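You operate a simulated robot arm through the tools that you are given. There is no shell and no other tool. Be economical: measure what you need, move in short steps, check, and stop when the job is done.

You run a simulated robot arm. Do the job below in one go: nothing can be reset, and whatever is moved stays where it is left.

JOB
Print ribs across the middle of the board's clay with the texture roller.
Fine: seat the texture board on its bed, lock the board cam, roll, stand the roller back and free the cam. Where these are worked on the way, their far stop is far enough and under half their travel is too little: board cam. What is to be rubbed or washed off counts as gone when no trace of it is left.

Only the result counts: the job must be done as asked and must still hold three seconds after the hand-in. Knocking over, shifting, dropping, spilling or breaking anything else fails it.

ROBOT AND FRAMES
A 6-joint arm with a two-finger parallel gripper, fixed in place. Base frame: the origin is at the foot of the arm, x ahead of it, y to its left, z up; the work surface is at about z = 800. Lengths are in mm, angles in rad, forces in N, time in s.
With the tool pointing down near the work surface it reaches from about 340 to 760 mm from the base axis. Its first joint turns from -1.152 to 1.152 rad. Payload 2.45 kg.
Tool frame: the origin (TCP) lies between the finger pads and is the grasp point; the fingertips stand 24 mm ahead of it; z points along the fingers, y is the line along which they close. Largest opening 68 mm; finger width 17, thickness 10; the body of the gripper, 40 by 70 mm, starts 41 mm behind the TCP.
Orientation is that of the tool frame in the base frame, as a unit quaternion [x, y, z, w]. With the fingers straight down and closing along the base's y, the tool's x points along the base's -x, its y along +y and its z along -z.

CONTROLS
- The arm moves only by the tool jog_arm. Its argument "series" is a list of rows, each a list of 7 numbers: the opening, from 0 (shut) to 1 (fully open), then the shift along the tool's x, y, z in m, then the turn, a rotation vector about the tool's x, y, z in rad. In form: [[hand, tx, ty, tz, ax, ay, az], ...]. A call has 1 to 20 rows; each row is the pose to reach, as a shift and turn from the pose commanded when the call began, along the tool's axes at that moment. A row lasts 0.2 s, in which the tool goes at most 50 mm and 0.15 rad; a call with a longer step from one row to the next is refused whole, and so is a gripper value outside its range. A pose out of reach is approached as far as the arm can. The call stops where the force on the tool passes 90 N (or 10 N more than at its start, if that is more) or the arm is blocked; 0.2 s more then pass. The fingers move at their own pace (about 108 mm/s each) and stop on an object; they squeeze with about 24 N. The grip force told is the motor's: it shows also when the fingers shut on nothing. Time passes only in rows, and 0.2 s behind the last, so rows that repeat a pose let the fingers close. The reply holds the time, the measured pose of the TCP, the force on the tool along the base axes, the opening and the grip force, in the units named above and with some noise, with the torque about the TCP (base axes, N m) and any sound that the robot's microphone picked up.
- Cameras (640 x 400 px; columns grow to the right, rows downward): "scene" is fixed at [189.9, 427.4, 1474.5]; the picture's right is [-0.65, -0.76, 0.00], its down [-0.38, 0.33, -0.86] and it looks along [0.65, -0.56, -0.50] (base axes); focal length 294 px, centre (320, 200). "wrist" rides on the gripper at [84, 11, -75] in the tool frame; the picture's right is [-0.13, 0.99, 0.00], its down [-0.60, -0.08, -0.79] and it looks along [-0.79, -0.10, 0.61] (tool axes); focal length 251 px, centre (320, 200). There is no depth. A picture from a camera that has moved, and an enlarged one, comes with that camera's place and axes in the base frame and with its lens. The place of the scene camera against the robot may be out by one fixed shift of up to 18 mm in any direction.
- capture(camera): a new picture of that camera. No time passes.
- enlarge(camera, box): a new picture of the part [left, top, right, bottom] of that camera's present view, enlarged. No time passes.
- finish_job(): hands the job in; it is judged then, once.

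Go step by step. Nothing tells you positions but the pictures and the camera data: compare them with the known pose of the tool, close in by small moves and look again before you grip or let go. The budget is 120 turns and 64 pictures, counting those below and the enlarged ones. Unless the task says otherwise, let go and move clear before handing in, and close with one line.

The tools are called after "Request:" as a command line: name --pt "numbers of a row" for each row, then --argument value for the rest, lists and objects as JSON in quotes. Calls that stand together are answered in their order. jog_arm: Moves the arm, as the interface text tells. Its arguments: {"type":"object","properties":{"series":{"type":"array"}},"required":["series"]} The other tools are called the same way: capture (camera) takes a picture; enlarge (camera, box) takes an enlarged picture of a part of a camera's view; finish_job () hands the job in.

At the start:

```text
t: 0.0
tcp_pos: [502.8, 2.4, 1283.5]
orientation: [0.0, 1.0, 0.001, -0.001]
wrist_force: [-0.2, -0.3, 0.2]
torque: [-0.02, 0.02, -0.02]
gripper_width: 67.7
grip_force: 0.1
```

scene: 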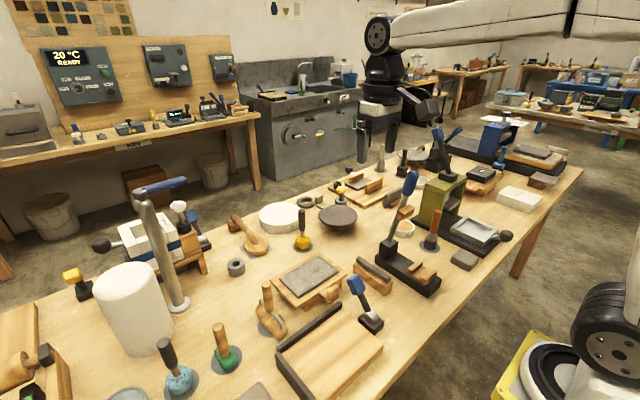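
wrist: 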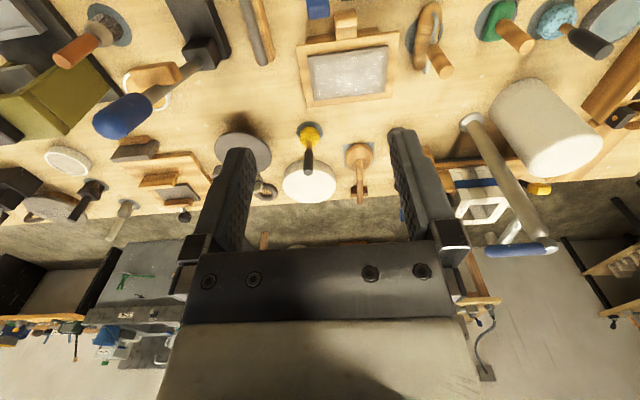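

I see a crowded bench with a clay board near the middle, a bed with a black fence and a cam lever with a blue handle near it. I'll enlarge to identify things.

Request:
enlarge --camera "scene" --box '[220, 230, 420, 400]'

Request:
enlarge --camera "scene" --box '[60, 170, 320, 400]'

Request:
enlarge --camera "wrist" --box '[200, 0, 640, 200]'

```text
2.35 times, centred on (320, 315) of scene
camera zoom: at [189.9, 427.4, 1474.5], right [-0.65, -0.76, 0.0], down [-0.38, 0.33, -0.86], along [0.65, -0.56, -0.5], focal length 693 px, centre (320, -71)
```

zoom: 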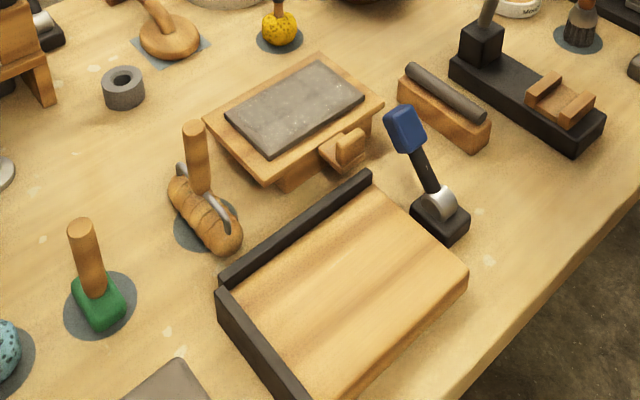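

```text
1.74 times, centred on (190, 285) of scene
camera zoom: at [189.9, 427.4, 1474.5], right [-0.65, -0.76, 0.0], down [-0.38, 0.33, -0.86], along [0.65, -0.56, -0.5], focal length 512 px, centre (546, 52)
```

zoom: 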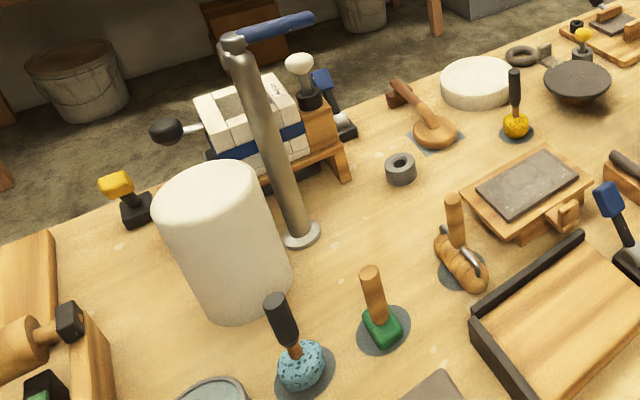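

```text
1.45 times, centred on (420, 100) of wrist
camera zoom: at [419.2, 11.7, 1359.9], right [0.13, 0.99, 0.0], down [0.6, -0.08, 0.79], along [0.79, -0.1, -0.61], focal length 366 px, centre (174, 346)
```

zoom: 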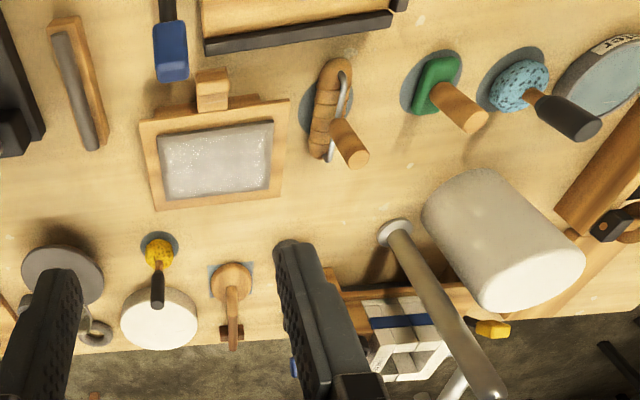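

I take the bed (black L fence) to be at about (560,110), the clay board near (690,35) and the ribbed roller near (650,195). I'll move nearer for a better wrist view.

Request:
jog_arm --pt "1 0.015 0.018 0.033 0 0 0" --pt "1 0.03 0.036 0.066 0 0 0" --pt "1 0.045 0.054 0.1 0 0 0" --pt "1 0.06 0.072 0.133 0 0 0" --pt "1 0.073 0.088 0.163 0 0 0" --pt "1 0.073 0.088 0.163 0 0 0"

Request:
capture --camera "wrist"

```text
t: 1.4
tcp_pos: [428.4, 88.8, 1122.3]
orientation: [0.0, 1.0, 0.001, 0.0]
wrist_force: [-0.3, 0.0, -0.4]
torque: [-0.03, 0.02, 0.0]
gripper_width: 67.8
grip_force: 0.1
```

```text
58 pictures are left
camera wrist: at [345.7, 99.0, 1196.5], right [0.13, 0.99, 0.0], down [0.6, -0.08, 0.79], along [0.79, -0.1, -0.61], focal length 251 px, centre (320, 200)
```

wrist: 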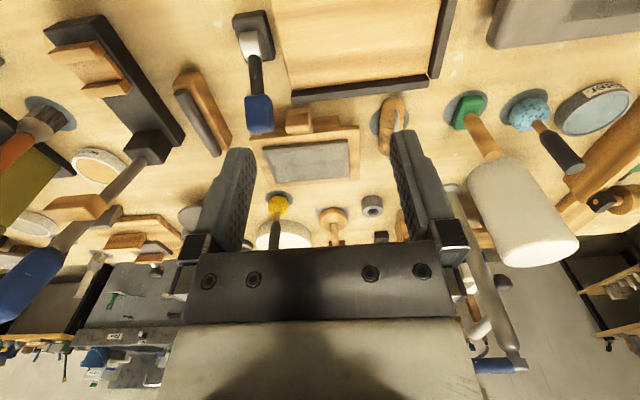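

The fingers hide much, so I tilt the camera to look down on the bed and board.

Request:
jog_arm --pt "1 -0.04 0 -0.003 0 0.1 0" --pt "1 -0.08 0 -0.006 0 0.2 0" --pt "1 -0.12 0 -0.009 0 0.3 0" --pt "1 -0.16 0 -0.012 0 0.4 0" --pt "1 -0.2 0 -0.015 0 0.5 0" --pt "1 -0.24 0 -0.018 0 0.6 0" --pt "1 -0.24 0 -0.018 0 0.6 0"

Request:
capture --camera "wrist"

```text
t: 3.0
tcp_pos: [636.4, 86.1, 1124.9]
orientation: [0.0, 0.955, 0.0, -0.295]
wrist_force: [0.6, 1.0, -0.4]
torque: [0.0, 0.0, -0.01]
gripper_width: 67.9
grip_force: 0.1
out of reach, approached as far as the arm can: row 6, 7
```

```text
57 pictures are left
camera wrist: at [609.3, 95.6, 1235.2], right [0.11, 0.99, -0.07], down [0.95, -0.08, 0.31], along [0.31, -0.1, -0.95], focal length 251 px, centre (320, 200)
```

wrist: 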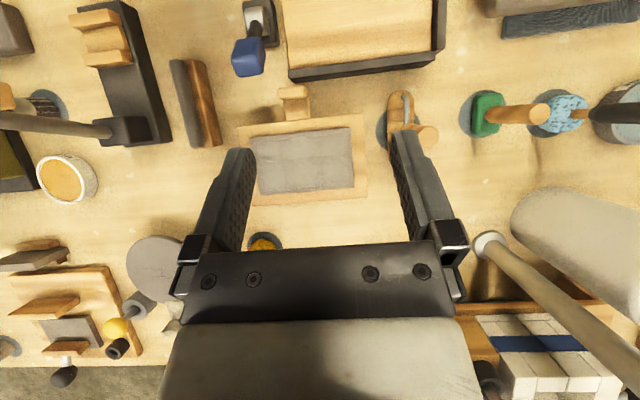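

Request:
enlarge --camera "wrist" --box '[160, 0, 460, 210]'

Request:
enlarge --camera "wrist" --box '[440, 0, 640, 140]'

```text
1.90 times, centred on (310, 105) of wrist
camera zoom: at [609.3, 95.6, 1235.2], right [0.11, 0.99, -0.07], down [0.95, -0.08, 0.31], along [0.31, -0.1, -0.95], focal length 479 px, centre (339, 381)
```

zoom: 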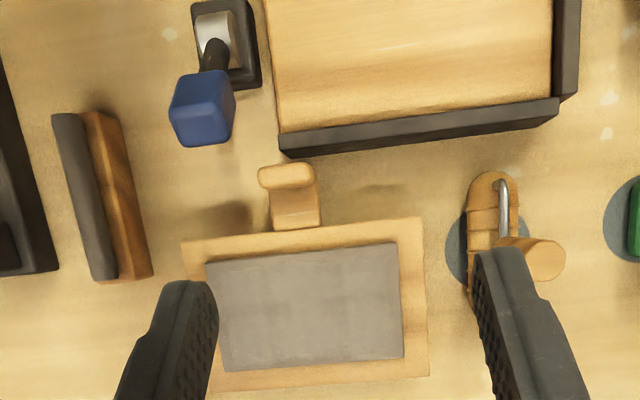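

```text
2.86 times, centred on (540, 70) of wrist
camera zoom: at [609.3, 95.6, 1235.2], right [0.11, 0.99, -0.07], down [0.95, -0.08, 0.31], along [0.31, -0.1, -0.95], focal length 718 px, centre (-309, 571)
```

zoom: 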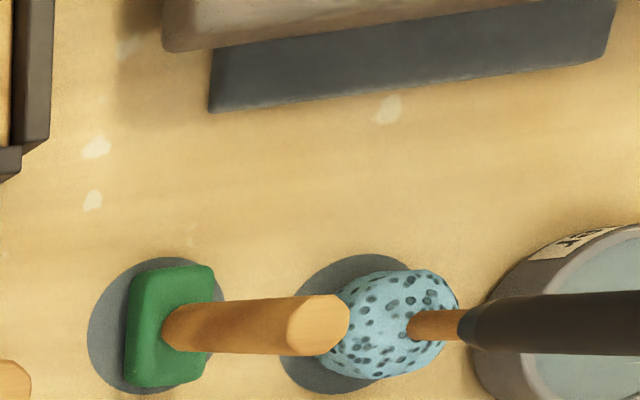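

I see the bed corner (fences on +x and +y sides, cam on −y side) and the roller standing on its disc. I'll take a second, lower view to get heights.

Request:
jog_arm --pt "1 -0.013 -0.012 0.032 0 0 0" --pt "1 -0.026 -0.025 0.064 0 0 0" --pt "1 -0.038 -0.037 0.096 0 0 0" --pt "1 -0.051 -0.05 0.128 0 0 0" --pt "1 -0.051 -0.05 0.128 0 0 0"

Request:
enlarge --camera "wrist" --box '[160, 0, 520, 240]'

```text
t: 4.2
tcp_pos: [605.4, 36.2, 989.8]
orientation: [0.0, 0.955, 0.0, -0.295]
wrist_force: [-0.6, -0.2, -0.3]
torque: [-0.03, 0.0, -0.03]
gripper_width: 68.0
grip_force: 0.0
```

```text
1.67 times, centred on (340, 120) of wrist
camera zoom: at [579.9, 45.9, 1100.1], right [0.11, 0.99, -0.07], down [0.95, -0.08, 0.31], along [0.31, -0.1, -0.95], focal length 419 px, centre (287, 333)
```

zoom: 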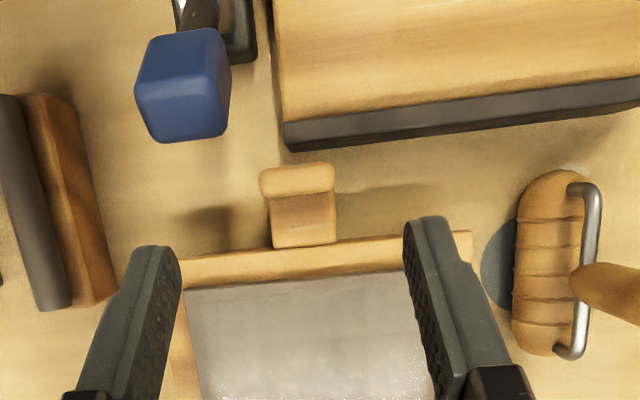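

Stereo gives clay top at z≈860 spanning x 626–715, y −39–111, and the tab block at (574,37), top z≈878. Now a closer look at board underside, bed and cam.

Request:
enlarge --camera "scene" --box '[265, 245, 355, 320]'

Request:
enlarge --camera "scene" --box '[265, 265, 415, 400]'

```text
5.33 times, centred on (310, 282) of scene
camera zoom: at [189.9, 427.4, 1474.5], right [-0.65, -0.76, 0.0], down [-0.38, 0.33, -0.86], along [0.65, -0.56, -0.5], focal length 1571 px, centre (373, -240)
```

zoom: 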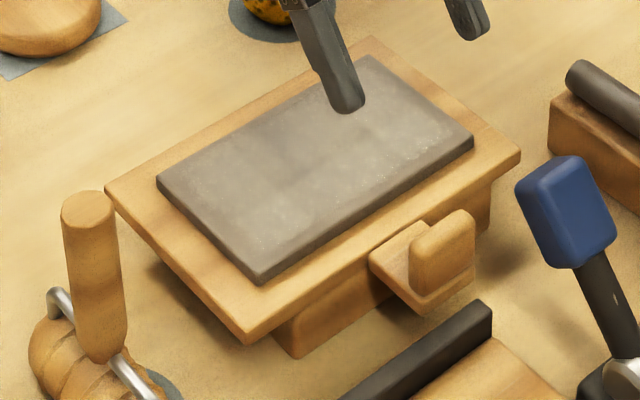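

```text
2.96 times, centred on (340, 332) of scene
camera zoom: at [189.9, 427.4, 1474.5], right [-0.65, -0.76, 0.0], down [-0.38, 0.33, -0.86], along [0.65, -0.56, -0.5], focal length 872 px, centre (261, -193)
```

zoom: 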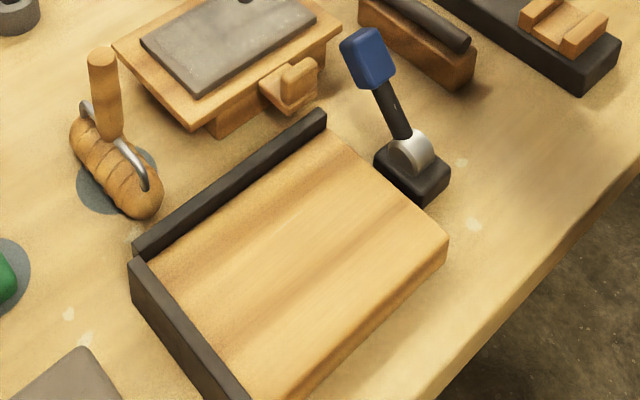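

Request:
jog_arm --pt "1 0.03 0.028 0.02 0 0.08 0" --pt "1 0.06 0.056 0.041 0 0.16 0" --pt "1 0.091 0.085 0.062 0 0.25 0" --pt "1 0.091 0.085 0.062 0 0.25 0"

Request:
capture --camera "wrist"

```text
t: 5.2
tcp_pos: [495.2, 121.9, 990.4]
orientation: [0.0, 0.911, 0.0, -0.412]
wrist_force: [0.1, 0.2, 0.5]
torque: [-0.03, 0.02, -0.02]
gripper_width: 67.9
grip_force: 0.1
```

```text
51 pictures are left
camera wrist: at [497.0, 131.7, 1104.1], right [0.09, 0.99, -0.1], down [0.99, -0.08, 0.07], along [0.06, -0.1, -0.99], focal length 251 px, centre (320, 200)
```

wrist: 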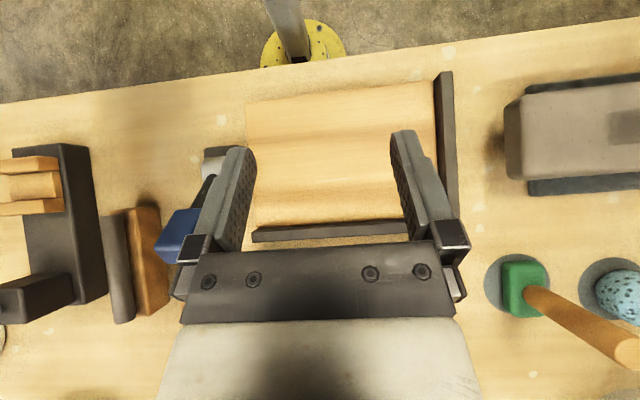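

Bed surface runs about x 402–537, y 28–231 at z≈830; the board (≈120×185) must go into the +x/+y corner. I now straighten the tool above the tab block at (574,37).

Request:
jog_arm --pt "1 -0.005 -0.014 -0.013 0 -0.142 0" --pt "1 -0.01 -0.028 -0.026 0 -0.284 0" --pt "1 -0.015 -0.042 -0.039 0 -0.426 0" --pt "1 -0.02 -0.056 -0.052 0 -0.568 0" --pt "1 -0.025 -0.07 -0.066 0 -0.71 0" --pt "1 -0.03 -0.085 -0.079 0 -0.85 0" --pt "1 -0.03 -0.085 -0.079 0 -0.85 0"

Request:
jog_arm --pt "1 0 0 0 0 0 -0.143" --pt "1 0 0 0 0 0 -0.286" --pt "1 0 0 0 0 0 -0.429" --pt "1 0 0 0 0 0 -0.571" --pt "1 0 0 0 0 0 -0.714" --pt "1 0 0 0 0 0 -0.857" --pt "1 0 0 0 0 0 -1.0" --pt "1 0 0 0 0 0 -1.143" --pt "1 0 0 0 0 0 -1.286" --pt "1 0 0 0 0 0 -1.429" --pt "1 0 0 0 0 0 -1.571" --pt "1 0 0 0 0 0 -1.571"

Request:
capture --camera "wrist"

```text
t: 6.8
tcp_pos: [576.7, 35.8, 1019.7]
orientation: [0.0, 1.0, 0.0, 0.0]
wrist_force: [-0.1, -0.1, 0.3]
torque: [0.02, 0.02, -0.02]
gripper_width: 67.7
grip_force: 0.1
```

```text
t: 9.4
tcp_pos: [575.5, 36.2, 1021.5]
orientation: [0.707, -0.707, 0.0, 0.0]
wrist_force: [0.5, -0.3, 0.1]
torque: [0.02, -0.02, -0.04]
gripper_width: 68.1
grip_force: 0.1
```

```text
50 pictures are left
camera wrist: at [565.2, -48.7, 1096.0], right [-0.99, 0.13, 0.0], down [0.08, 0.6, 0.79], along [0.1, 0.79, -0.61], focal length 251 px, centre (320, 200)
```

wrist: 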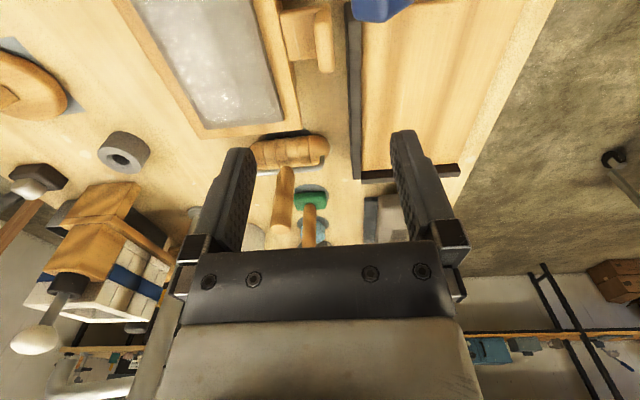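

Request:
enlarge --camera "wrist" --box '[240, 0, 400, 100]'

```text
4.00 times, centred on (320, 50) of wrist
camera zoom: at [565.2, -48.7, 1096.0], right [-0.99, 0.13, 0.0], down [0.08, 0.6, 0.79], along [0.1, 0.79, -0.61], focal length 1006 px, centre (320, 800)
```

zoom: 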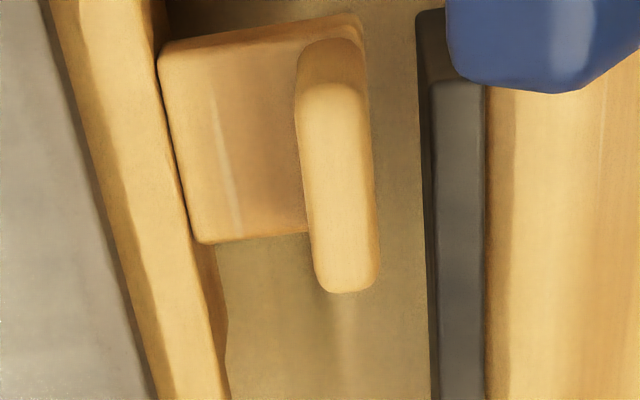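

Block top is about x 566–578, y 20–54. I go down with fingers half-open so the front finger stays clear of the board edge.

Request:
jog_arm --pt "0.5 0 0.002 0.03 0 0 0" --pt "0.5 -0.001 0.004 0.06 0 0 0" --pt "0.5 -0.001 0.004 0.09 0 0 0" --pt "0.5 -0.001 0.004 0.115 0 0 0" --pt "0.5 -0.001 0.004 0.115 0 0 0"

Request:
capture --camera "wrist"

Request:
enlarge --camera "scene" --box '[265, 235, 385, 325]'

```text
t: 10.6
tcp_pos: [571.3, 37.8, 905.5]
orientation: [0.707, -0.707, 0.0, -0.001]
wrist_force: [0.2, -0.2, 0.1]
torque: [0.01, -0.01, -0.02]
gripper_width: 33.8
grip_force: 0.1
```

```text
48 pictures are left
camera wrist: at [561.5, -47.1, 981.3], right [-0.99, 0.13, 0.0], down [0.08, 0.6, 0.79], along [0.1, 0.79, -0.61], focal length 251 px, centre (320, 200)
```

wrist: 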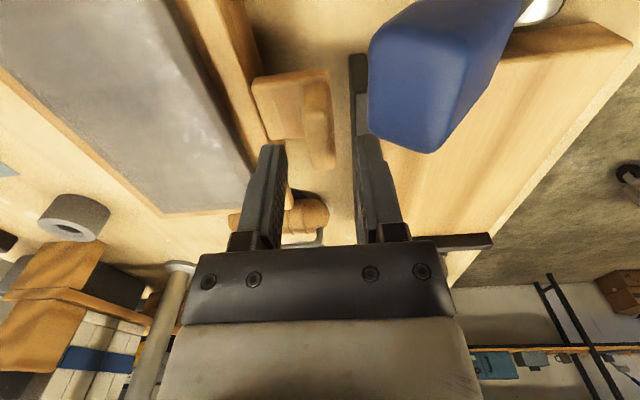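

```text
4.44 times, centred on (325, 280) of scene
camera zoom: at [189.9, 427.4, 1474.5], right [-0.65, -0.76, 0.0], down [-0.38, 0.33, -0.86], along [0.65, -0.56, -0.5], focal length 1309 px, centre (298, -156)
```

zoom: 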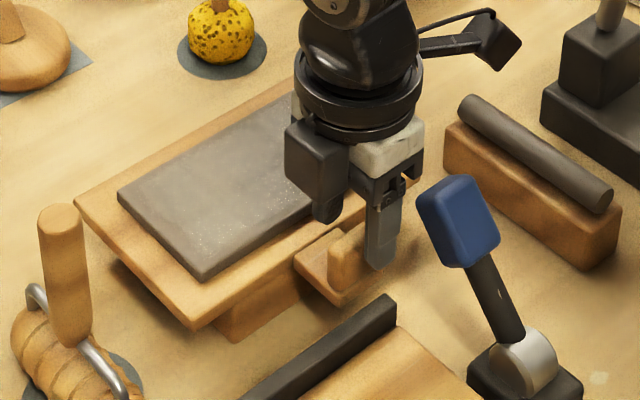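

Request:
enlarge --camera "wrist" --box '[230, 50, 390, 200]'

```text
2.67 times, centred on (310, 125) of wrist
camera zoom: at [561.5, -47.1, 981.3], right [-0.99, 0.13, 0.0], down [0.08, 0.6, 0.79], along [0.1, 0.79, -0.61], focal length 670 px, centre (347, 400)
```

zoom: 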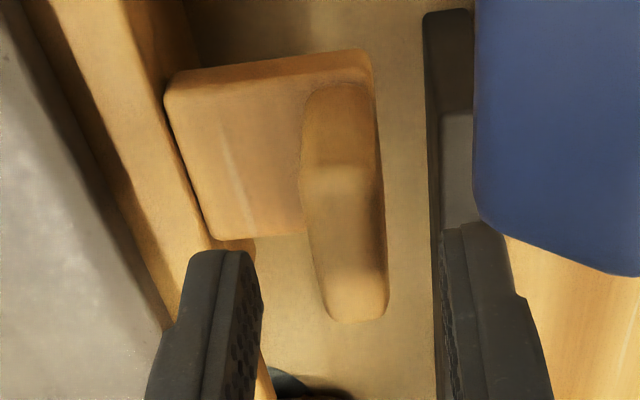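

Confirmed: block centre (572,36.5), top z≈879. Descending to grip.

Request:
jog_arm --pt "0.5 0.001 0 0.013 0 0 0" --pt "0.5 0.001 0 0.025 0 0 0" --pt "0.5 0.001 0 0.025 0 0 0" --pt "0 0.001 0 0.025 0 0 0" --pt "0 0.001 0 0.025 0 0 0" --pt "0 0.001 0 0.025 0 0 0"

```text
t: 12.0
tcp_pos: [571.0, 36.1, 881.1]
orientation: [0.707, -0.707, 0.0, 0.0]
wrist_force: [0.2, -0.4, -0.3]
torque: [0.02, 0.07, -0.05]
gripper_width: 13.8
grip_force: 24.4
```

Gripped (13.8 mm). I lift a little and check.

Request:
jog_arm --pt "0 0 0 -0.004 0 0 0" --pt "0 0 0 -0.01 0 0 0" --pt "0 0 0 -0.02 0 0 0" --pt "0 0 0 -0.03 0 0 0" --pt "0 0 0 -0.03 0 0 0"

Request:
capture --camera "scene"

```text
t: 13.2
tcp_pos: [572.1, 36.8, 909.9]
orientation: [-0.707, 0.708, 0.0, -0.001]
wrist_force: [0.7, 0.8, 0.1]
torque: [0.01, 0.19, -0.01]
gripper_width: 13.5
grip_force: 23.8
```

```text
45 pictures are left
```

scene: 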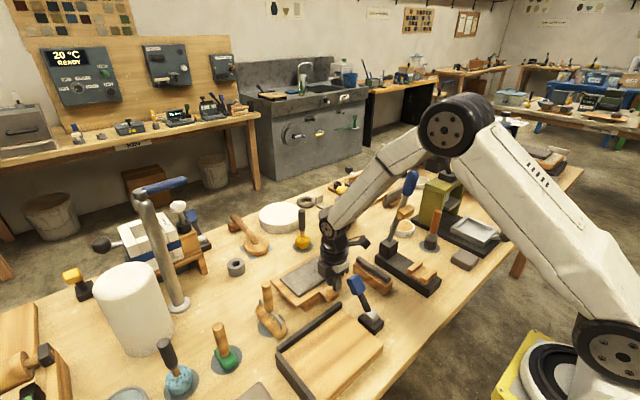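

Request:
enlarge --camera "scene" --box '[255, 235, 375, 325]'

```text
4.44 times, centred on (315, 280) of scene
camera zoom: at [189.9, 427.4, 1474.5], right [-0.65, -0.76, 0.0], down [-0.38, 0.33, -0.86], along [0.65, -0.56, -0.5], focal length 1309 px, centre (342, -156)
```

zoom: 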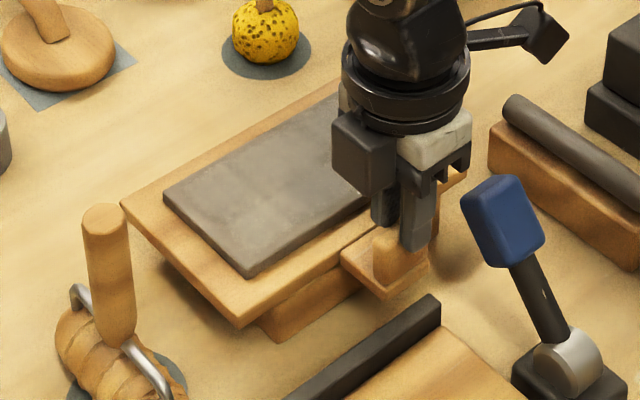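

Request:
enlarge --camera "wrist" --box '[140, 0, 460, 200]'

```text
2.00 times, centred on (300, 100) of wrist
camera zoom: at [561.3, -49.0, 985.7], right [-0.99, 0.13, 0.0], down [0.08, 0.6, 0.79], along [0.1, 0.79, -0.61], focal length 503 px, centre (360, 400)
```

zoom: 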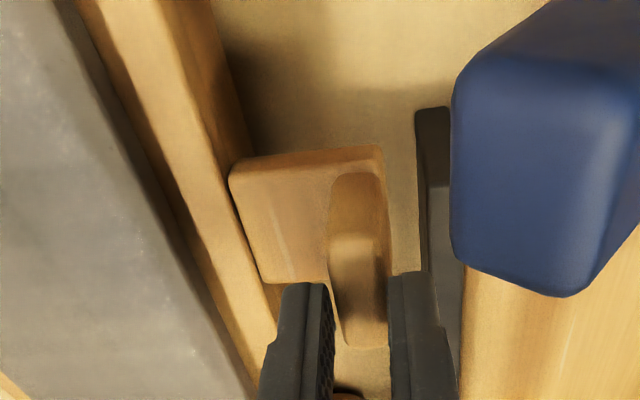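

The board did not come up: the fingers slid up the fin since I held only its top. The fin is ~41 mm tall (tongue at z≈838), so I regrip deeper.

Request:
jog_arm --pt "0.45 0 0 0 0 0 0" --pt "0.45 0 0 0 0 0 0" --pt "0.45 0 0 0.015 0 0 0" --pt "0.45 0 0 0.03 0 0 0" --pt "0.45 0 0 0.044 0 0 0" --pt "0.45 0 0 0.044 0 0 0" --pt "0 0 0 0.044 0 0 0" --pt "0 0 0 0.044 0 0 0" --pt "0 0 0 0.044 0 0 0"

Request:
jog_arm --pt "0 0 0 -0.002 0 0 0" --pt "0 0 0 -0.004 0 0 0" --pt "0 0 0 -0.006 0 0 0" --pt "0 0 0 -0.006 0 0 0"

Request:
enlarge --camera "scene" --box '[255, 235, 375, 325]'

```text
t: 14.5
tcp_pos: [575.7, 36.5, 874.2]
orientation: [-0.707, 0.708, -0.003, 0.003]
wrist_force: [-7.9, -1.4, 21.0]
torque: [-0.03, -0.28, 0.0]
gripper_width: 24.9
grip_force: 0.2
stopped in row 6: the force on the tool passed its limit at 96 N (the readings are from after the stop); the commanded pose is now the measured one
```

```text
t: 15.5
tcp_pos: [573.7, 36.4, 877.6]
orientation: [-0.707, 0.707, -0.001, 0.001]
wrist_force: [-0.8, 0.0, -0.1]
torque: [-0.02, 0.41, 0.01]
gripper_width: 14.1
grip_force: 23.9
```

```text
4.44 times, centred on (315, 280) of scene
camera zoom: at [190.0, 427.4, 1474.5], right [-0.65, -0.76, 0.0], down [-0.38, 0.33, -0.86], along [0.65, -0.56, -0.5], focal length 1309 px, centre (342, -156)
```

zoom: 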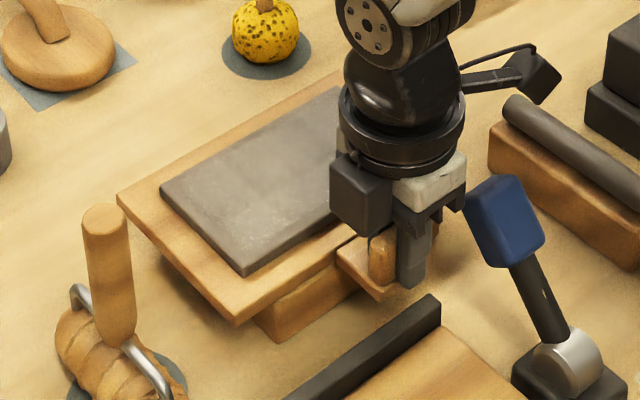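

Request:
jog_arm --pt "0 0 0 -0.003 0 0 0" --pt "0 0 0 -0.006 0 0 0" --pt "0 0 0 -0.009 0 0 0" --pt "0 0 0 -0.009 0 0 0"

Request:
enlarge --camera "wrist" --box '[140, 0, 460, 200]'

```text
t: 16.5
tcp_pos: [574.2, 36.2, 887.6]
orientation: [0.708, -0.707, 0.002, -0.002]
wrist_force: [-1.1, 0.4, -4.9]
torque: [0.02, 0.38, -0.02]
gripper_width: 14.0
grip_force: 24.4
```

```text
2.00 times, centred on (300, 100) of wrist
camera zoom: at [563.6, -48.8, 963.4], right [-0.99, 0.13, 0.0], down [0.07, 0.6, 0.79], along [0.1, 0.79, -0.61], focal length 503 px, centre (360, 400)
```

zoom: 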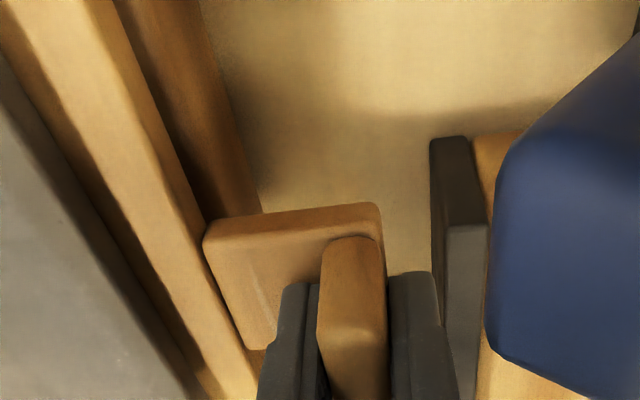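

Now the load shows (−4.9 N) with the grip deep on the fin. Continue lifting slowly.

Request:
jog_arm --pt "0 0 0 -0.003 0 0 0" --pt "0 0 0 -0.006 0 0 0" --pt "0 0 0 -0.009 0 0 0" --pt "0 0 0 -0.012 0 0 0" --pt "0 0 0 -0.015 0 0 0" --pt "0 0 0 -0.018 0 0 0" --pt "0 0 0 -0.018 0 0 0"

Request:
enlarge --camera "scene" --box '[255, 235, 375, 325]'

Request:
enlarge --camera "wrist" --box '[140, 0, 460, 200]'

```text
t: 18.1
tcp_pos: [574.5, 36.0, 906.2]
orientation: [-0.707, 0.707, -0.001, 0.002]
wrist_force: [0.0, 0.5, -4.3]
torque: [0.01, 0.38, -0.04]
gripper_width: 13.9
grip_force: 23.7
```

```text
4.44 times, centred on (315, 280) of scene
camera zoom: at [190.0, 427.4, 1474.5], right [-0.65, -0.76, 0.0], down [-0.38, 0.33, -0.86], along [0.65, -0.56, -0.5], focal length 1309 px, centre (342, -156)
```

zoom: 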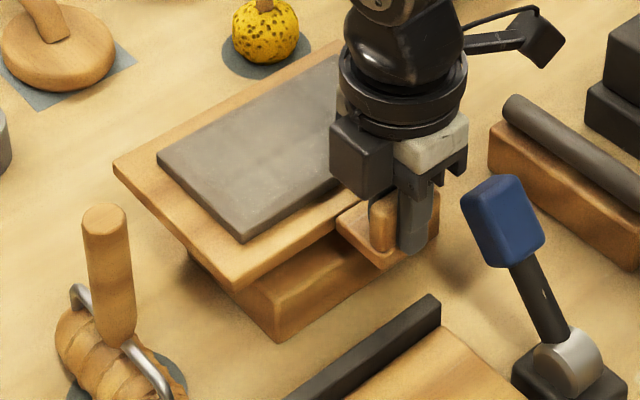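

```text
2.00 times, centred on (300, 100) of wrist
camera zoom: at [563.7, -49.2, 981.1], right [-0.99, 0.13, 0.0], down [0.07, 0.6, 0.79], along [0.1, 0.79, -0.61], focal length 503 px, centre (360, 400)
```

zoom: 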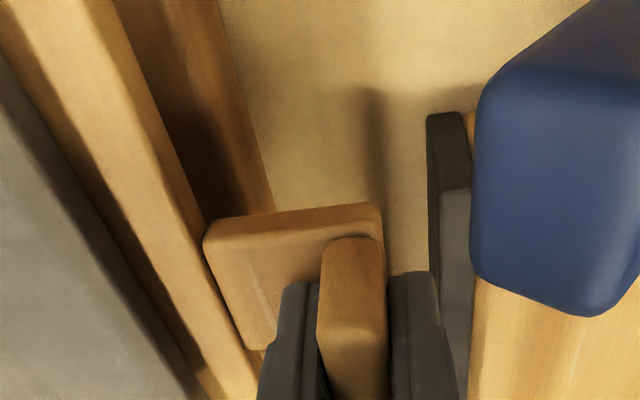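

The board is held firmly (≈0.45 kg). I lift it clear of the cam lever (top ≈ z 920) and carry it over the bed, a little short of the corner.

Request:
jog_arm --pt "0 0 0 -0.015 0 0 0" --pt "0 0 0 -0.033 0 0 0" --pt "0 0 0 -0.051 0 0 0" --pt "0 0 0 -0.069 0 0 0" --pt "0 0 0 -0.084 0 0 0" --pt "0 -0.004 0.009 -0.084 0 0 0" --pt "0 -0.012 0.026 -0.084 0 0 0" --pt "0 -0.021 0.045 -0.084 0 0 0" --pt "0 -0.03 0.065 -0.084 0 0 0" --pt "0 -0.039 0.085 -0.084 0 0 0" --pt "0 -0.048 0.105 -0.084 0 0 0" --pt "0 -0.057 0.125 -0.084 0 0 0" --pt "0 -0.067 0.145 -0.084 0 0 0" --pt "0 -0.076 0.165 -0.084 0 0 0" --pt "0 -0.085 0.185 -0.084 0 0 0" --pt "0 -0.091 0.198 -0.084 0 0 0" --pt "0 -0.094 0.2045 -0.084 0 0 0" --pt "0 -0.094 0.2045 -0.084 0 0 0"

Request:
enlarge --camera "scene" --box '[230, 220, 430, 400]'

Request:
capture --camera "wrist"

```text
t: 21.9
tcp_pos: [370.1, 129.4, 989.5]
orientation: [0.708, -0.706, 0.002, -0.002]
wrist_force: [-1.3, -0.8, -4.4]
torque: [-0.01, 0.37, 0.0]
gripper_width: 13.9
grip_force: 24.1
```

```text
2.22 times, centred on (330, 310) of scene
camera zoom: at [189.9, 427.4, 1474.5], right [-0.65, -0.76, 0.0], down [-0.38, 0.33, -0.86], along [0.65, -0.56, -0.5], focal length 654 px, centre (298, -44)
```

zoom: 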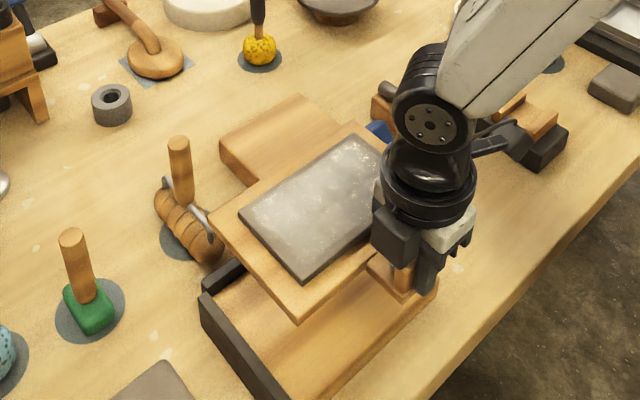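

```text
37 pictures are left
camera wrist: at [358.8, 45.2, 1064.2], right [-0.99, 0.13, -0.01], down [0.07, 0.6, 0.79], along [0.11, 0.79, -0.61], focal length 251 px, centre (320, 200)
```

wrist: 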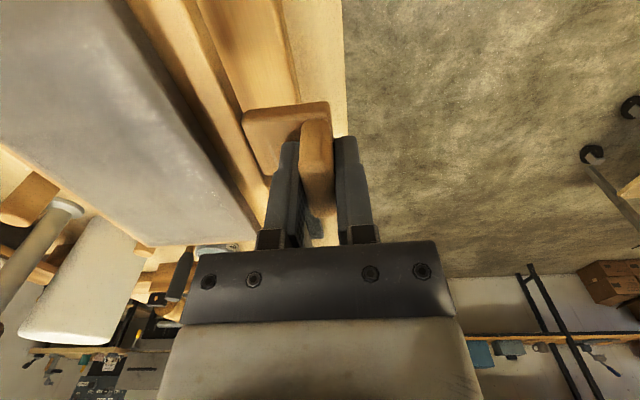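

Carry is good. Lower to just above the fence height and look again.

Request:
jog_arm --pt "0 0 0 0.015 0 0 0" --pt "0 0 0 0.033 0 0 0" --pt "0 0 0 0.051 0 0 0" --pt "0 0 0 0.069 0 0 0" --pt "0 0 0 0.087 0 0 0" --pt "0 0 0 0.1 0 0 0" --pt "0 0 0 0.1 0 0 0"

Request:
enlarge --camera "scene" --box '[260, 280, 400, 400]'

```text
t: 23.5
tcp_pos: [370.5, 130.7, 888.1]
orientation: [0.707, -0.707, 0.001, -0.002]
wrist_force: [0.0, -0.3, -4.0]
torque: [-0.03, 0.39, 0.0]
gripper_width: 14.1
grip_force: 23.7
```

```text
3.33 times, centred on (330, 340) of scene
camera zoom: at [189.9, 427.4, 1474.5], right [-0.65, -0.76, 0.0], down [-0.38, 0.33, -0.86], along [0.65, -0.56, -0.5], focal length 982 px, centre (287, -267)
```

zoom: 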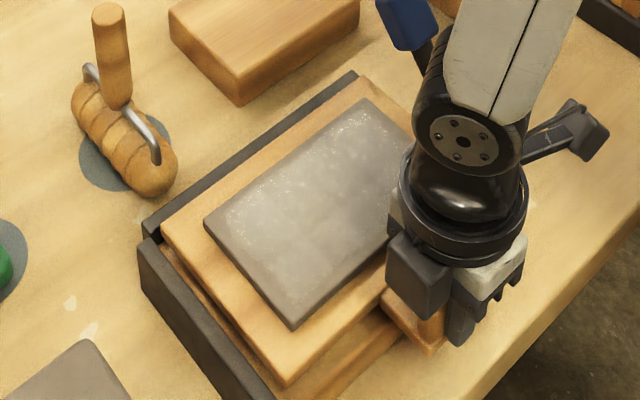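

Request:
jog_arm --pt "0 0 0 0.004 0 0 0" --pt "0 0 0 0.008 0 0 0" --pt "0 0 0 0.012 0 0 0" --pt "0 0 0 0.015 0 0 0"

```text
t: 24.5
tcp_pos: [369.8, 130.0, 873.2]
orientation: [-0.707, 0.707, -0.002, 0.002]
wrist_force: [0.7, -0.5, -3.5]
torque: [0.02, 0.4, -0.04]
gripper_width: 14.3
grip_force: 24.0
```

Request:
jog_arm --pt "0 0 0 0.002 0 0 0" --pt "0 0 0 0.004 0 0 0" --pt "0 0 0 0.006 0 0 0" --pt "0 0 0 0.006 0 0 0"

```text
t: 25.6
tcp_pos: [369.7, 130.8, 870.7]
orientation: [-0.707, 0.707, -0.002, 0.003]
wrist_force: [-8.2, -4.3, 35.2]
torque: [-0.63, -0.56, -0.03]
gripper_width: 14.0
grip_force: 24.3
stopped in row 4: the force on the tool passed its limit at 90 N (the readings are from after the stop); the commanded pose is now the measured one
```

Request:
enlarge --camera "scene" --box '[265, 290, 365, 400]'

Request:
enlarge --camera "wrist" --box '[140, 0, 460, 240]'

```text
3.64 times, centred on (315, 345) of scene
camera zoom: at [189.2, 427.1, 1474.7], right [-0.65, -0.76, 0.0], down [-0.38, 0.33, -0.86], along [0.65, -0.56, -0.5], focal length 1071 px, centre (338, -327)
```

zoom: 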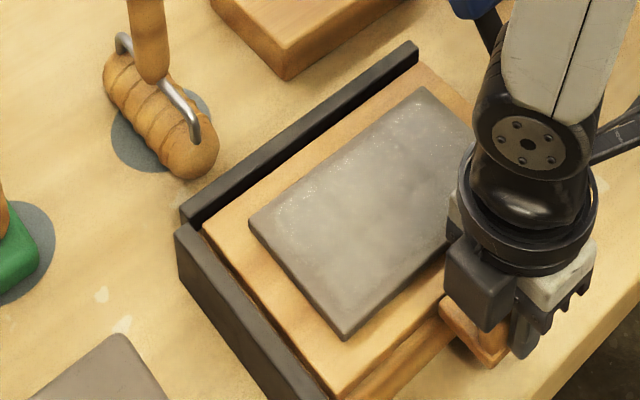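

```text
1.67 times, centred on (300, 120) of wrist
camera zoom: at [358.8, 45.1, 945.9], right [-0.99, 0.13, -0.01], down [0.07, 0.6, 0.79], along [0.11, 0.79, -0.61], focal length 419 px, centre (353, 333)
```

zoom: 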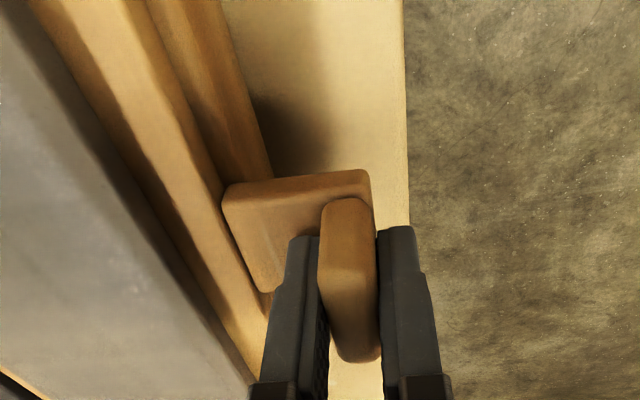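

The board is down on the bed, inside both fences with a few mm of gap. I ease the downward force and nudge it into the corner.

Request:
jog_arm --pt "0 0 0 -0.001 0 0 0" --pt "0 0 0 -0.001 0 0 0" --pt "0 -0.002 0 -0.001 0 0 0" --pt "0 -0.004 0 -0.001 0 0 0" --pt "0 -0.004 0 -0.001 0 0 0"

Request:
jog_arm --pt "0 0 -0.002 0 0 0 0" --pt "0 0 -0.004 0 0 0 0" --pt "0 0 -0.004 0 0 0 0"

```text
t: 26.8
tcp_pos: [371.4, 135.4, 871.0]
orientation: [-0.707, 0.707, -0.002, 0.004]
wrist_force: [0.1, -11.9, 23.5]
torque: [-0.59, -0.45, -0.42]
gripper_width: 13.8
grip_force: 24.3
```

```text
t: 27.6
tcp_pos: [373.1, 135.9, 870.6]
orientation: [0.708, -0.706, 0.002, -0.003]
wrist_force: [-14.1, 4.0, 29.0]
torque: [-0.24, -0.02, -0.03]
gripper_width: 13.9
grip_force: 24.1
```

Request:
jog_arm --pt "0 0 0 -0.001 0 0 0" --pt "0 0 -0.002 -0.001 0 0 0" --pt "0 0 -0.004 -0.001 0 0 0" --pt "0 0 -0.004 -0.001 0 0 0"

Request:
enlarge --camera "scene" --box '[265, 290, 365, 400]'

```text
t: 28.6
tcp_pos: [376.0, 135.2, 869.8]
orientation: [-0.707, 0.707, -0.002, 0.001]
wrist_force: [-18.7, 7.9, -1.3]
torque: [0.01, 0.46, 0.09]
gripper_width: 13.8
grip_force: 24.3
```

```text
3.64 times, centred on (315, 345) of scene
camera zoom: at [189.4, 427.6, 1474.5], right [-0.65, -0.76, 0.0], down [-0.38, 0.33, -0.86], along [0.65, -0.56, -0.5], focal length 1071 px, centre (338, -327)
```

zoom: 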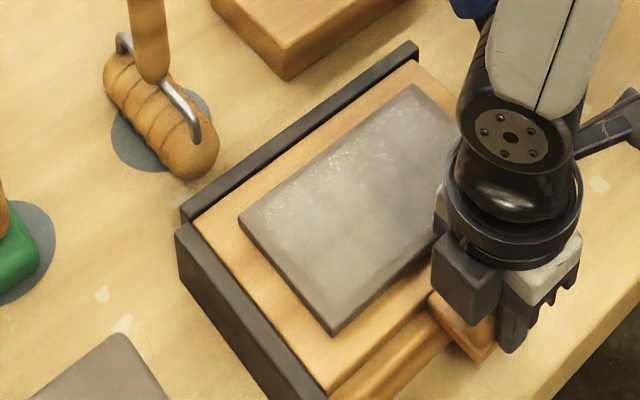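

It now presses on the +x fence. Push a little more in +y.

Request:
jog_arm --pt "0 -0.001 0.001 0 0 0 0" --pt "0 -0.002 0.001 0 0 0 0" --pt "0 -0.003 0.001 0 0 0 0" --pt "0 -0.003 0.001 0 0 0 0"

```text
t: 29.6
tcp_pos: [376.3, 135.8, 869.9]
orientation: [-0.707, 0.708, -0.001, 0.001]
wrist_force: [-7.3, -19.5, -1.4]
torque: [-0.22, 0.38, 0.01]
gripper_width: 14.1
grip_force: 24.0
```

Both fences touched. Lower the last bit, release and back off upward.

Request:
jog_arm --pt "0 -0.001 0.001 0.001 0 0 0" --pt "0 -0.001 0.001 0.0015 0 0 0" --pt "0 -0.001 0.001 0.0015 0 0 0" --pt "0.4 -0.001 0.001 0.0015 0 0 0" --pt "0.4 -0.001 0.001 0.0015 0 0 0"

Request:
jog_arm --pt "0.4 0 0 -0.01 0 0 0" --pt "0.4 0 0 -0.03 0 0 0" --pt "0.4 0 0 -0.06 0 0 0" --pt "0.4 0 0 -0.1 0 0 0" --pt "0.4 0 0 -0.14 0 0 0" --pt "0.4 0 0 -0.18 0 0 0" --pt "0.4 0 0 -0.18 0 0 0"

Request:
enlarge --camera "scene" --box '[255, 260, 415, 400]'

```text
t: 30.8
tcp_pos: [378.1, 140.1, 870.2]
orientation: [0.707, -0.707, 0.003, -0.005]
wrist_force: [-6.2, 8.0, 23.7]
torque: [0.13, -0.15, 0.11]
gripper_width: 22.2
grip_force: 0.1
```

```text
t: 32.4
tcp_pos: [375.6, 138.0, 1049.7]
orientation: [-0.706, 0.708, -0.003, 0.003]
wrist_force: [0.9, -0.1, -0.4]
torque: [-0.03, 0.0, -0.01]
gripper_width: 27.0
grip_force: 0.0
```

```text
2.86 times, centred on (335, 330) of scene
camera zoom: at [189.9, 427.4, 1474.5], right [-0.65, -0.76, 0.0], down [-0.38, 0.33, -0.86], along [0.65, -0.56, -0.5], focal length 841 px, centre (277, -171)
```

zoom: 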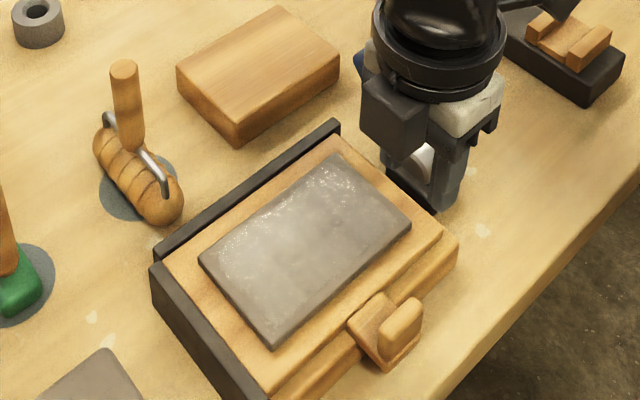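

The board sits in the corner. Now I turn back and look at the cam lever.

Request:
jog_arm --pt "1 0.012 -0.004 0 0 0 0.143" --pt "1 0.025 -0.008 0 0 0 0.286" --pt "1 0.038 -0.012 0 0 0 0.429" --pt "1 0.05 -0.016 0 0 0 0.571" --pt "1 0.063 -0.02 0 0 0 0.714" --pt "1 0.075 -0.024 0 0 0 0.857" --pt "1 0.088 -0.028 0 0 0 1.0" --pt "1 0.1 -0.032 0 0 0 1.143" --pt "1 0.113 -0.036 0 0 0 1.286" --pt "1 0.125 -0.04 0 0 0 1.429" --pt "1 0.138 -0.044 0 0 0 1.571" --pt "1 0.138 -0.044 0 0 0 1.571"

Request:
capture --camera "wrist"

Request:
enlarge --camera "scene" --box '[330, 260, 400, 345]'

```text
t: 35.0
tcp_pos: [419.3, 0.6, 1050.3]
orientation: [0.002, 1.0, 0.001, 0.003]
wrist_force: [0.7, -0.2, -0.1]
torque: [0.02, -0.02, 0.02]
gripper_width: 68.2
grip_force: 0.1
```

```text
31 pictures are left
camera wrist: at [335.1, 10.7, 1125.0], right [0.13, 0.99, 0.0], down [0.6, -0.08, 0.8], along [0.79, -0.1, -0.6], focal length 251 px, centre (320, 200)
```

wrist: 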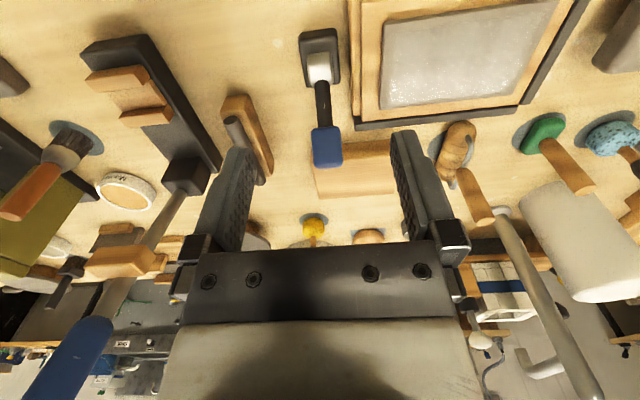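

```text
4.71 times, centred on (365, 302) of scene
camera zoom: at [189.9, 427.4, 1474.5], right [-0.65, -0.76, 0.0], down [-0.38, 0.33, -0.86], along [0.65, -0.56, -0.5], focal length 1386 px, centre (108, -282)
```

zoom: 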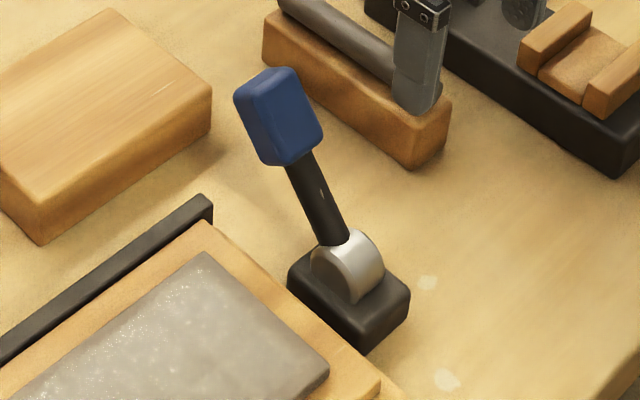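

The lever pivots about a y-axis near (470,−6,835), with its blue knob at ~(528,−5,900) leaning +x. I go above the knob and check.

Request:
jog_arm --pt "1 -0.03 -0.002 0.02 0 0 0" --pt "1 -0.06 -0.004 0.045 0 0 0" --pt "1 -0.09 -0.006 0.065 0 0 0" --pt "1 -0.109 -0.006 0.09 0 0 0" --pt "1 -0.109 -0.006 0.09 0 0 0"

Request:
capture --camera "wrist"

Request:
enlarge --camera "scene" --box '[330, 250, 400, 345]'

```text
t: 36.2
tcp_pos: [529.5, -5.6, 959.4]
orientation: [0.0, 1.0, 0.001, 0.004]
wrist_force: [-0.6, -0.1, -0.6]
torque: [0.03, 0.0, -0.01]
gripper_width: 68.0
grip_force: 0.0
```

```text
29 pictures are left
camera wrist: at [445.0, 4.1, 1034.8], right [0.13, 0.99, 0.0], down [0.6, -0.08, 0.8], along [0.79, -0.1, -0.6], focal length 251 px, centre (320, 200)
```

wrist: 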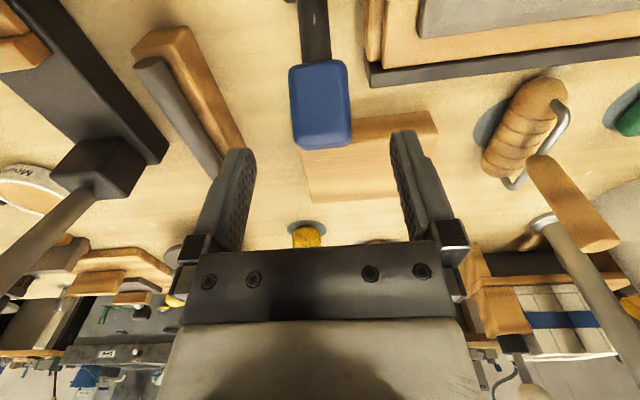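

```text
4.21 times, centred on (365, 298) of scene
camera zoom: at [189.9, 427.4, 1474.5], right [-0.65, -0.76, 0.0], down [-0.38, 0.33, -0.86], along [0.65, -0.56, -0.5], focal length 1240 px, centre (130, -210)
```

zoom: 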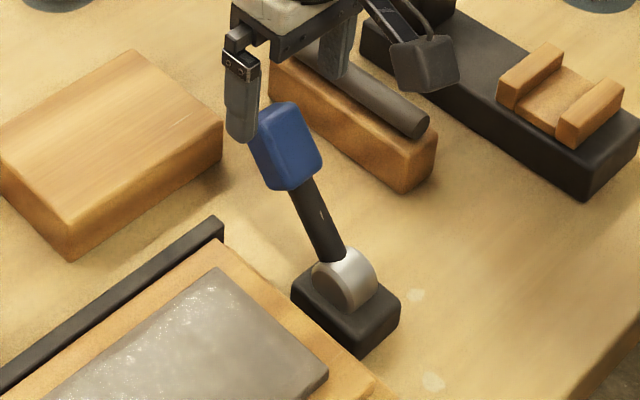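

Request:
jog_arm --pt "1 -0.002 0 0.02 0 0 0" --pt "1 -0.004 0 0.042 0 0 0" --pt "1 -0.005 0 0.063 0 0 0" --pt "1 -0.005 0 0.063 0 0 0" --pt "0 -0.005 0 0.063 0 0 0" --pt "0 -0.005 0 0.063 0 0 0" --pt "0 -0.005 0 0.063 0 0 0"

Request:
enlarge --camera "scene" --box '[330, 250, 400, 345]'

```text
t: 37.8
tcp_pos: [534.5, -5.1, 897.1]
orientation: [0.001, 1.0, 0.001, 0.004]
wrist_force: [1.9, 8.6, -3.2]
torque: [-0.01, -0.35, -0.03]
gripper_width: 39.3
grip_force: 44.7
```

```text
4.21 times, centred on (365, 298) of scene
camera zoom: at [190.0, 427.6, 1474.4], right [-0.65, -0.76, 0.0], down [-0.38, 0.33, -0.86], along [0.65, -0.56, -0.5], focal length 1240 px, centre (130, -210)
```

zoom: 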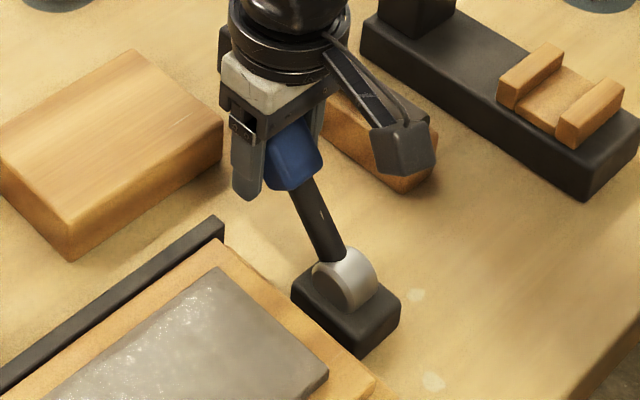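

Knob gripped. I try to swing it toward −x along its arc in a small step and watch forces.

Request:
jog_arm --pt "0 0.006 0 -0.005 0 0 0" --pt "0 0.012 0 -0.01 0 0 0" --pt "0 0.0195 0 -0.015 0 0 0" --pt "0 0.0195 0 -0.015 0 0 0"

```text
t: 38.8
tcp_pos: [515.2, -5.1, 913.6]
orientation: [0.001, 1.0, 0.001, 0.004]
wrist_force: [10.2, 17.8, -11.5]
torque: [0.01, -1.24, -0.08]
gripper_width: 39.5
grip_force: 45.5
```

It moves with ~15 N resistance, so this is the right way. Continue, tilting the tool with the lever.

Request:
jog_arm --pt "0 0.007 0 -0.004 0 -0.1 0" --pt "0 0.014 0 -0.0065 0 -0.2 0" --pt "0 0.022 0 -0.009 0 -0.3 0" --pt "0 0.0295 0 -0.0105 0 -0.4 0" --pt "0 0.037 0 -0.0115 0 -0.48 0" --pt "0 0.045 0 -0.012 0 -0.55 0" --pt "0 0.045 0 -0.012 0 -0.55 0"

Request:
enlarge --camera "scene" --box '[330, 240, 420, 345]'

```text
t: 40.4
tcp_pos: [469.7, -5.5, 925.9]
orientation: [0.0, 0.961, 0.0, 0.276]
wrist_force: [10.0, 7.4, -24.3]
torque: [-0.02, -0.84, -0.06]
gripper_width: 39.3
grip_force: 45.0
out of reach, approached as far as the arm can: row 3
```

```text
3.81 times, centred on (375, 292) of scene
camera zoom: at [190.5, 427.6, 1474.4], right [-0.65, -0.76, 0.0], down [-0.38, 0.33, -0.86], along [0.65, -0.56, -0.5], focal length 1122 px, centre (110, -152)
```

zoom: 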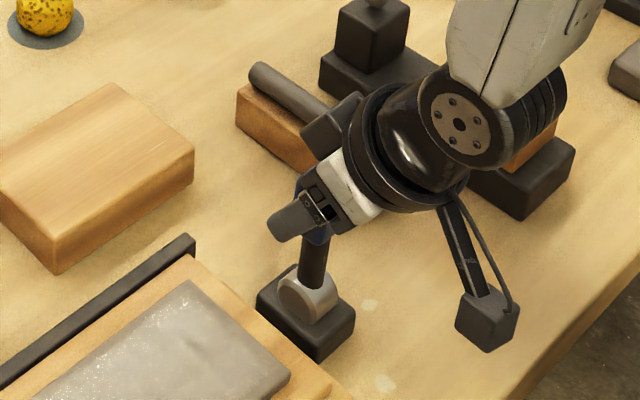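

Request:
jog_arm --pt "0 0.009 0 -0.002 0 0 0" --pt "0 0.016 0 -0.005 0 0 0" --pt "0 0.0227 0 -0.0071 0 0 0" --pt "0 0.03 0 -0.0085 0 0 0" --pt "0 0.038 0 -0.0098 0 0 0" --pt "0 0.0452 0 -0.0107 0 0 0" --pt "0 0.0452 0 -0.0107 0 0 0"

```text
t: 42.0
tcp_pos: [426.9, -4.8, 909.9]
orientation: [0.0, 0.961, 0.001, 0.276]
wrist_force: [5.7, 11.4, 17.2]
torque: [0.06, -1.13, 0.1]
gripper_width: 39.5
grip_force: 45.2
```

Request:
jog_arm --pt "0 0.007 0 -0.001 0 0 0" --pt "0 0.015 0 -0.001 0 0 0" --pt "0 0.0225 0 0 0 0 0" --pt "0 0.0225 0 0 0 0 0"

Request:
enlarge --camera "scene" --box '[330, 240, 420, 345]'

```text
t: 43.0
tcp_pos: [415.9, -4.1, 890.3]
orientation: [0.0, 0.962, 0.001, 0.272]
wrist_force: [-13.4, 24.8, 13.0]
torque: [-0.3, -0.06, 0.09]
gripper_width: 38.3
grip_force: 44.9
out of reach, approached as far as the arm can: row 1, 2, 3, 4
```

```text
3.81 times, centred on (375, 292) of scene
camera zoom: at [189.3, 428.0, 1474.4], right [-0.65, -0.76, 0.0], down [-0.38, 0.33, -0.86], along [0.65, -0.56, -0.5], focal length 1122 px, centre (110, -152)
```

zoom: 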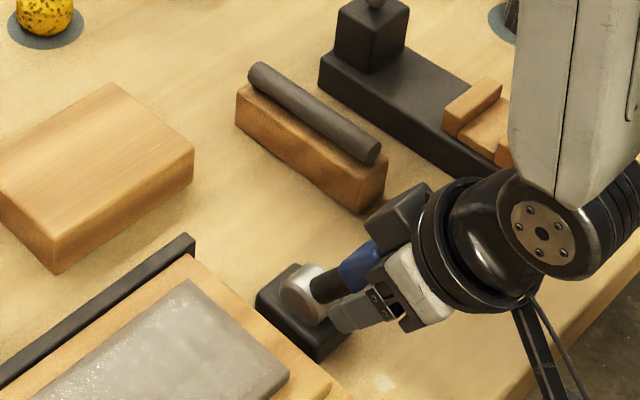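

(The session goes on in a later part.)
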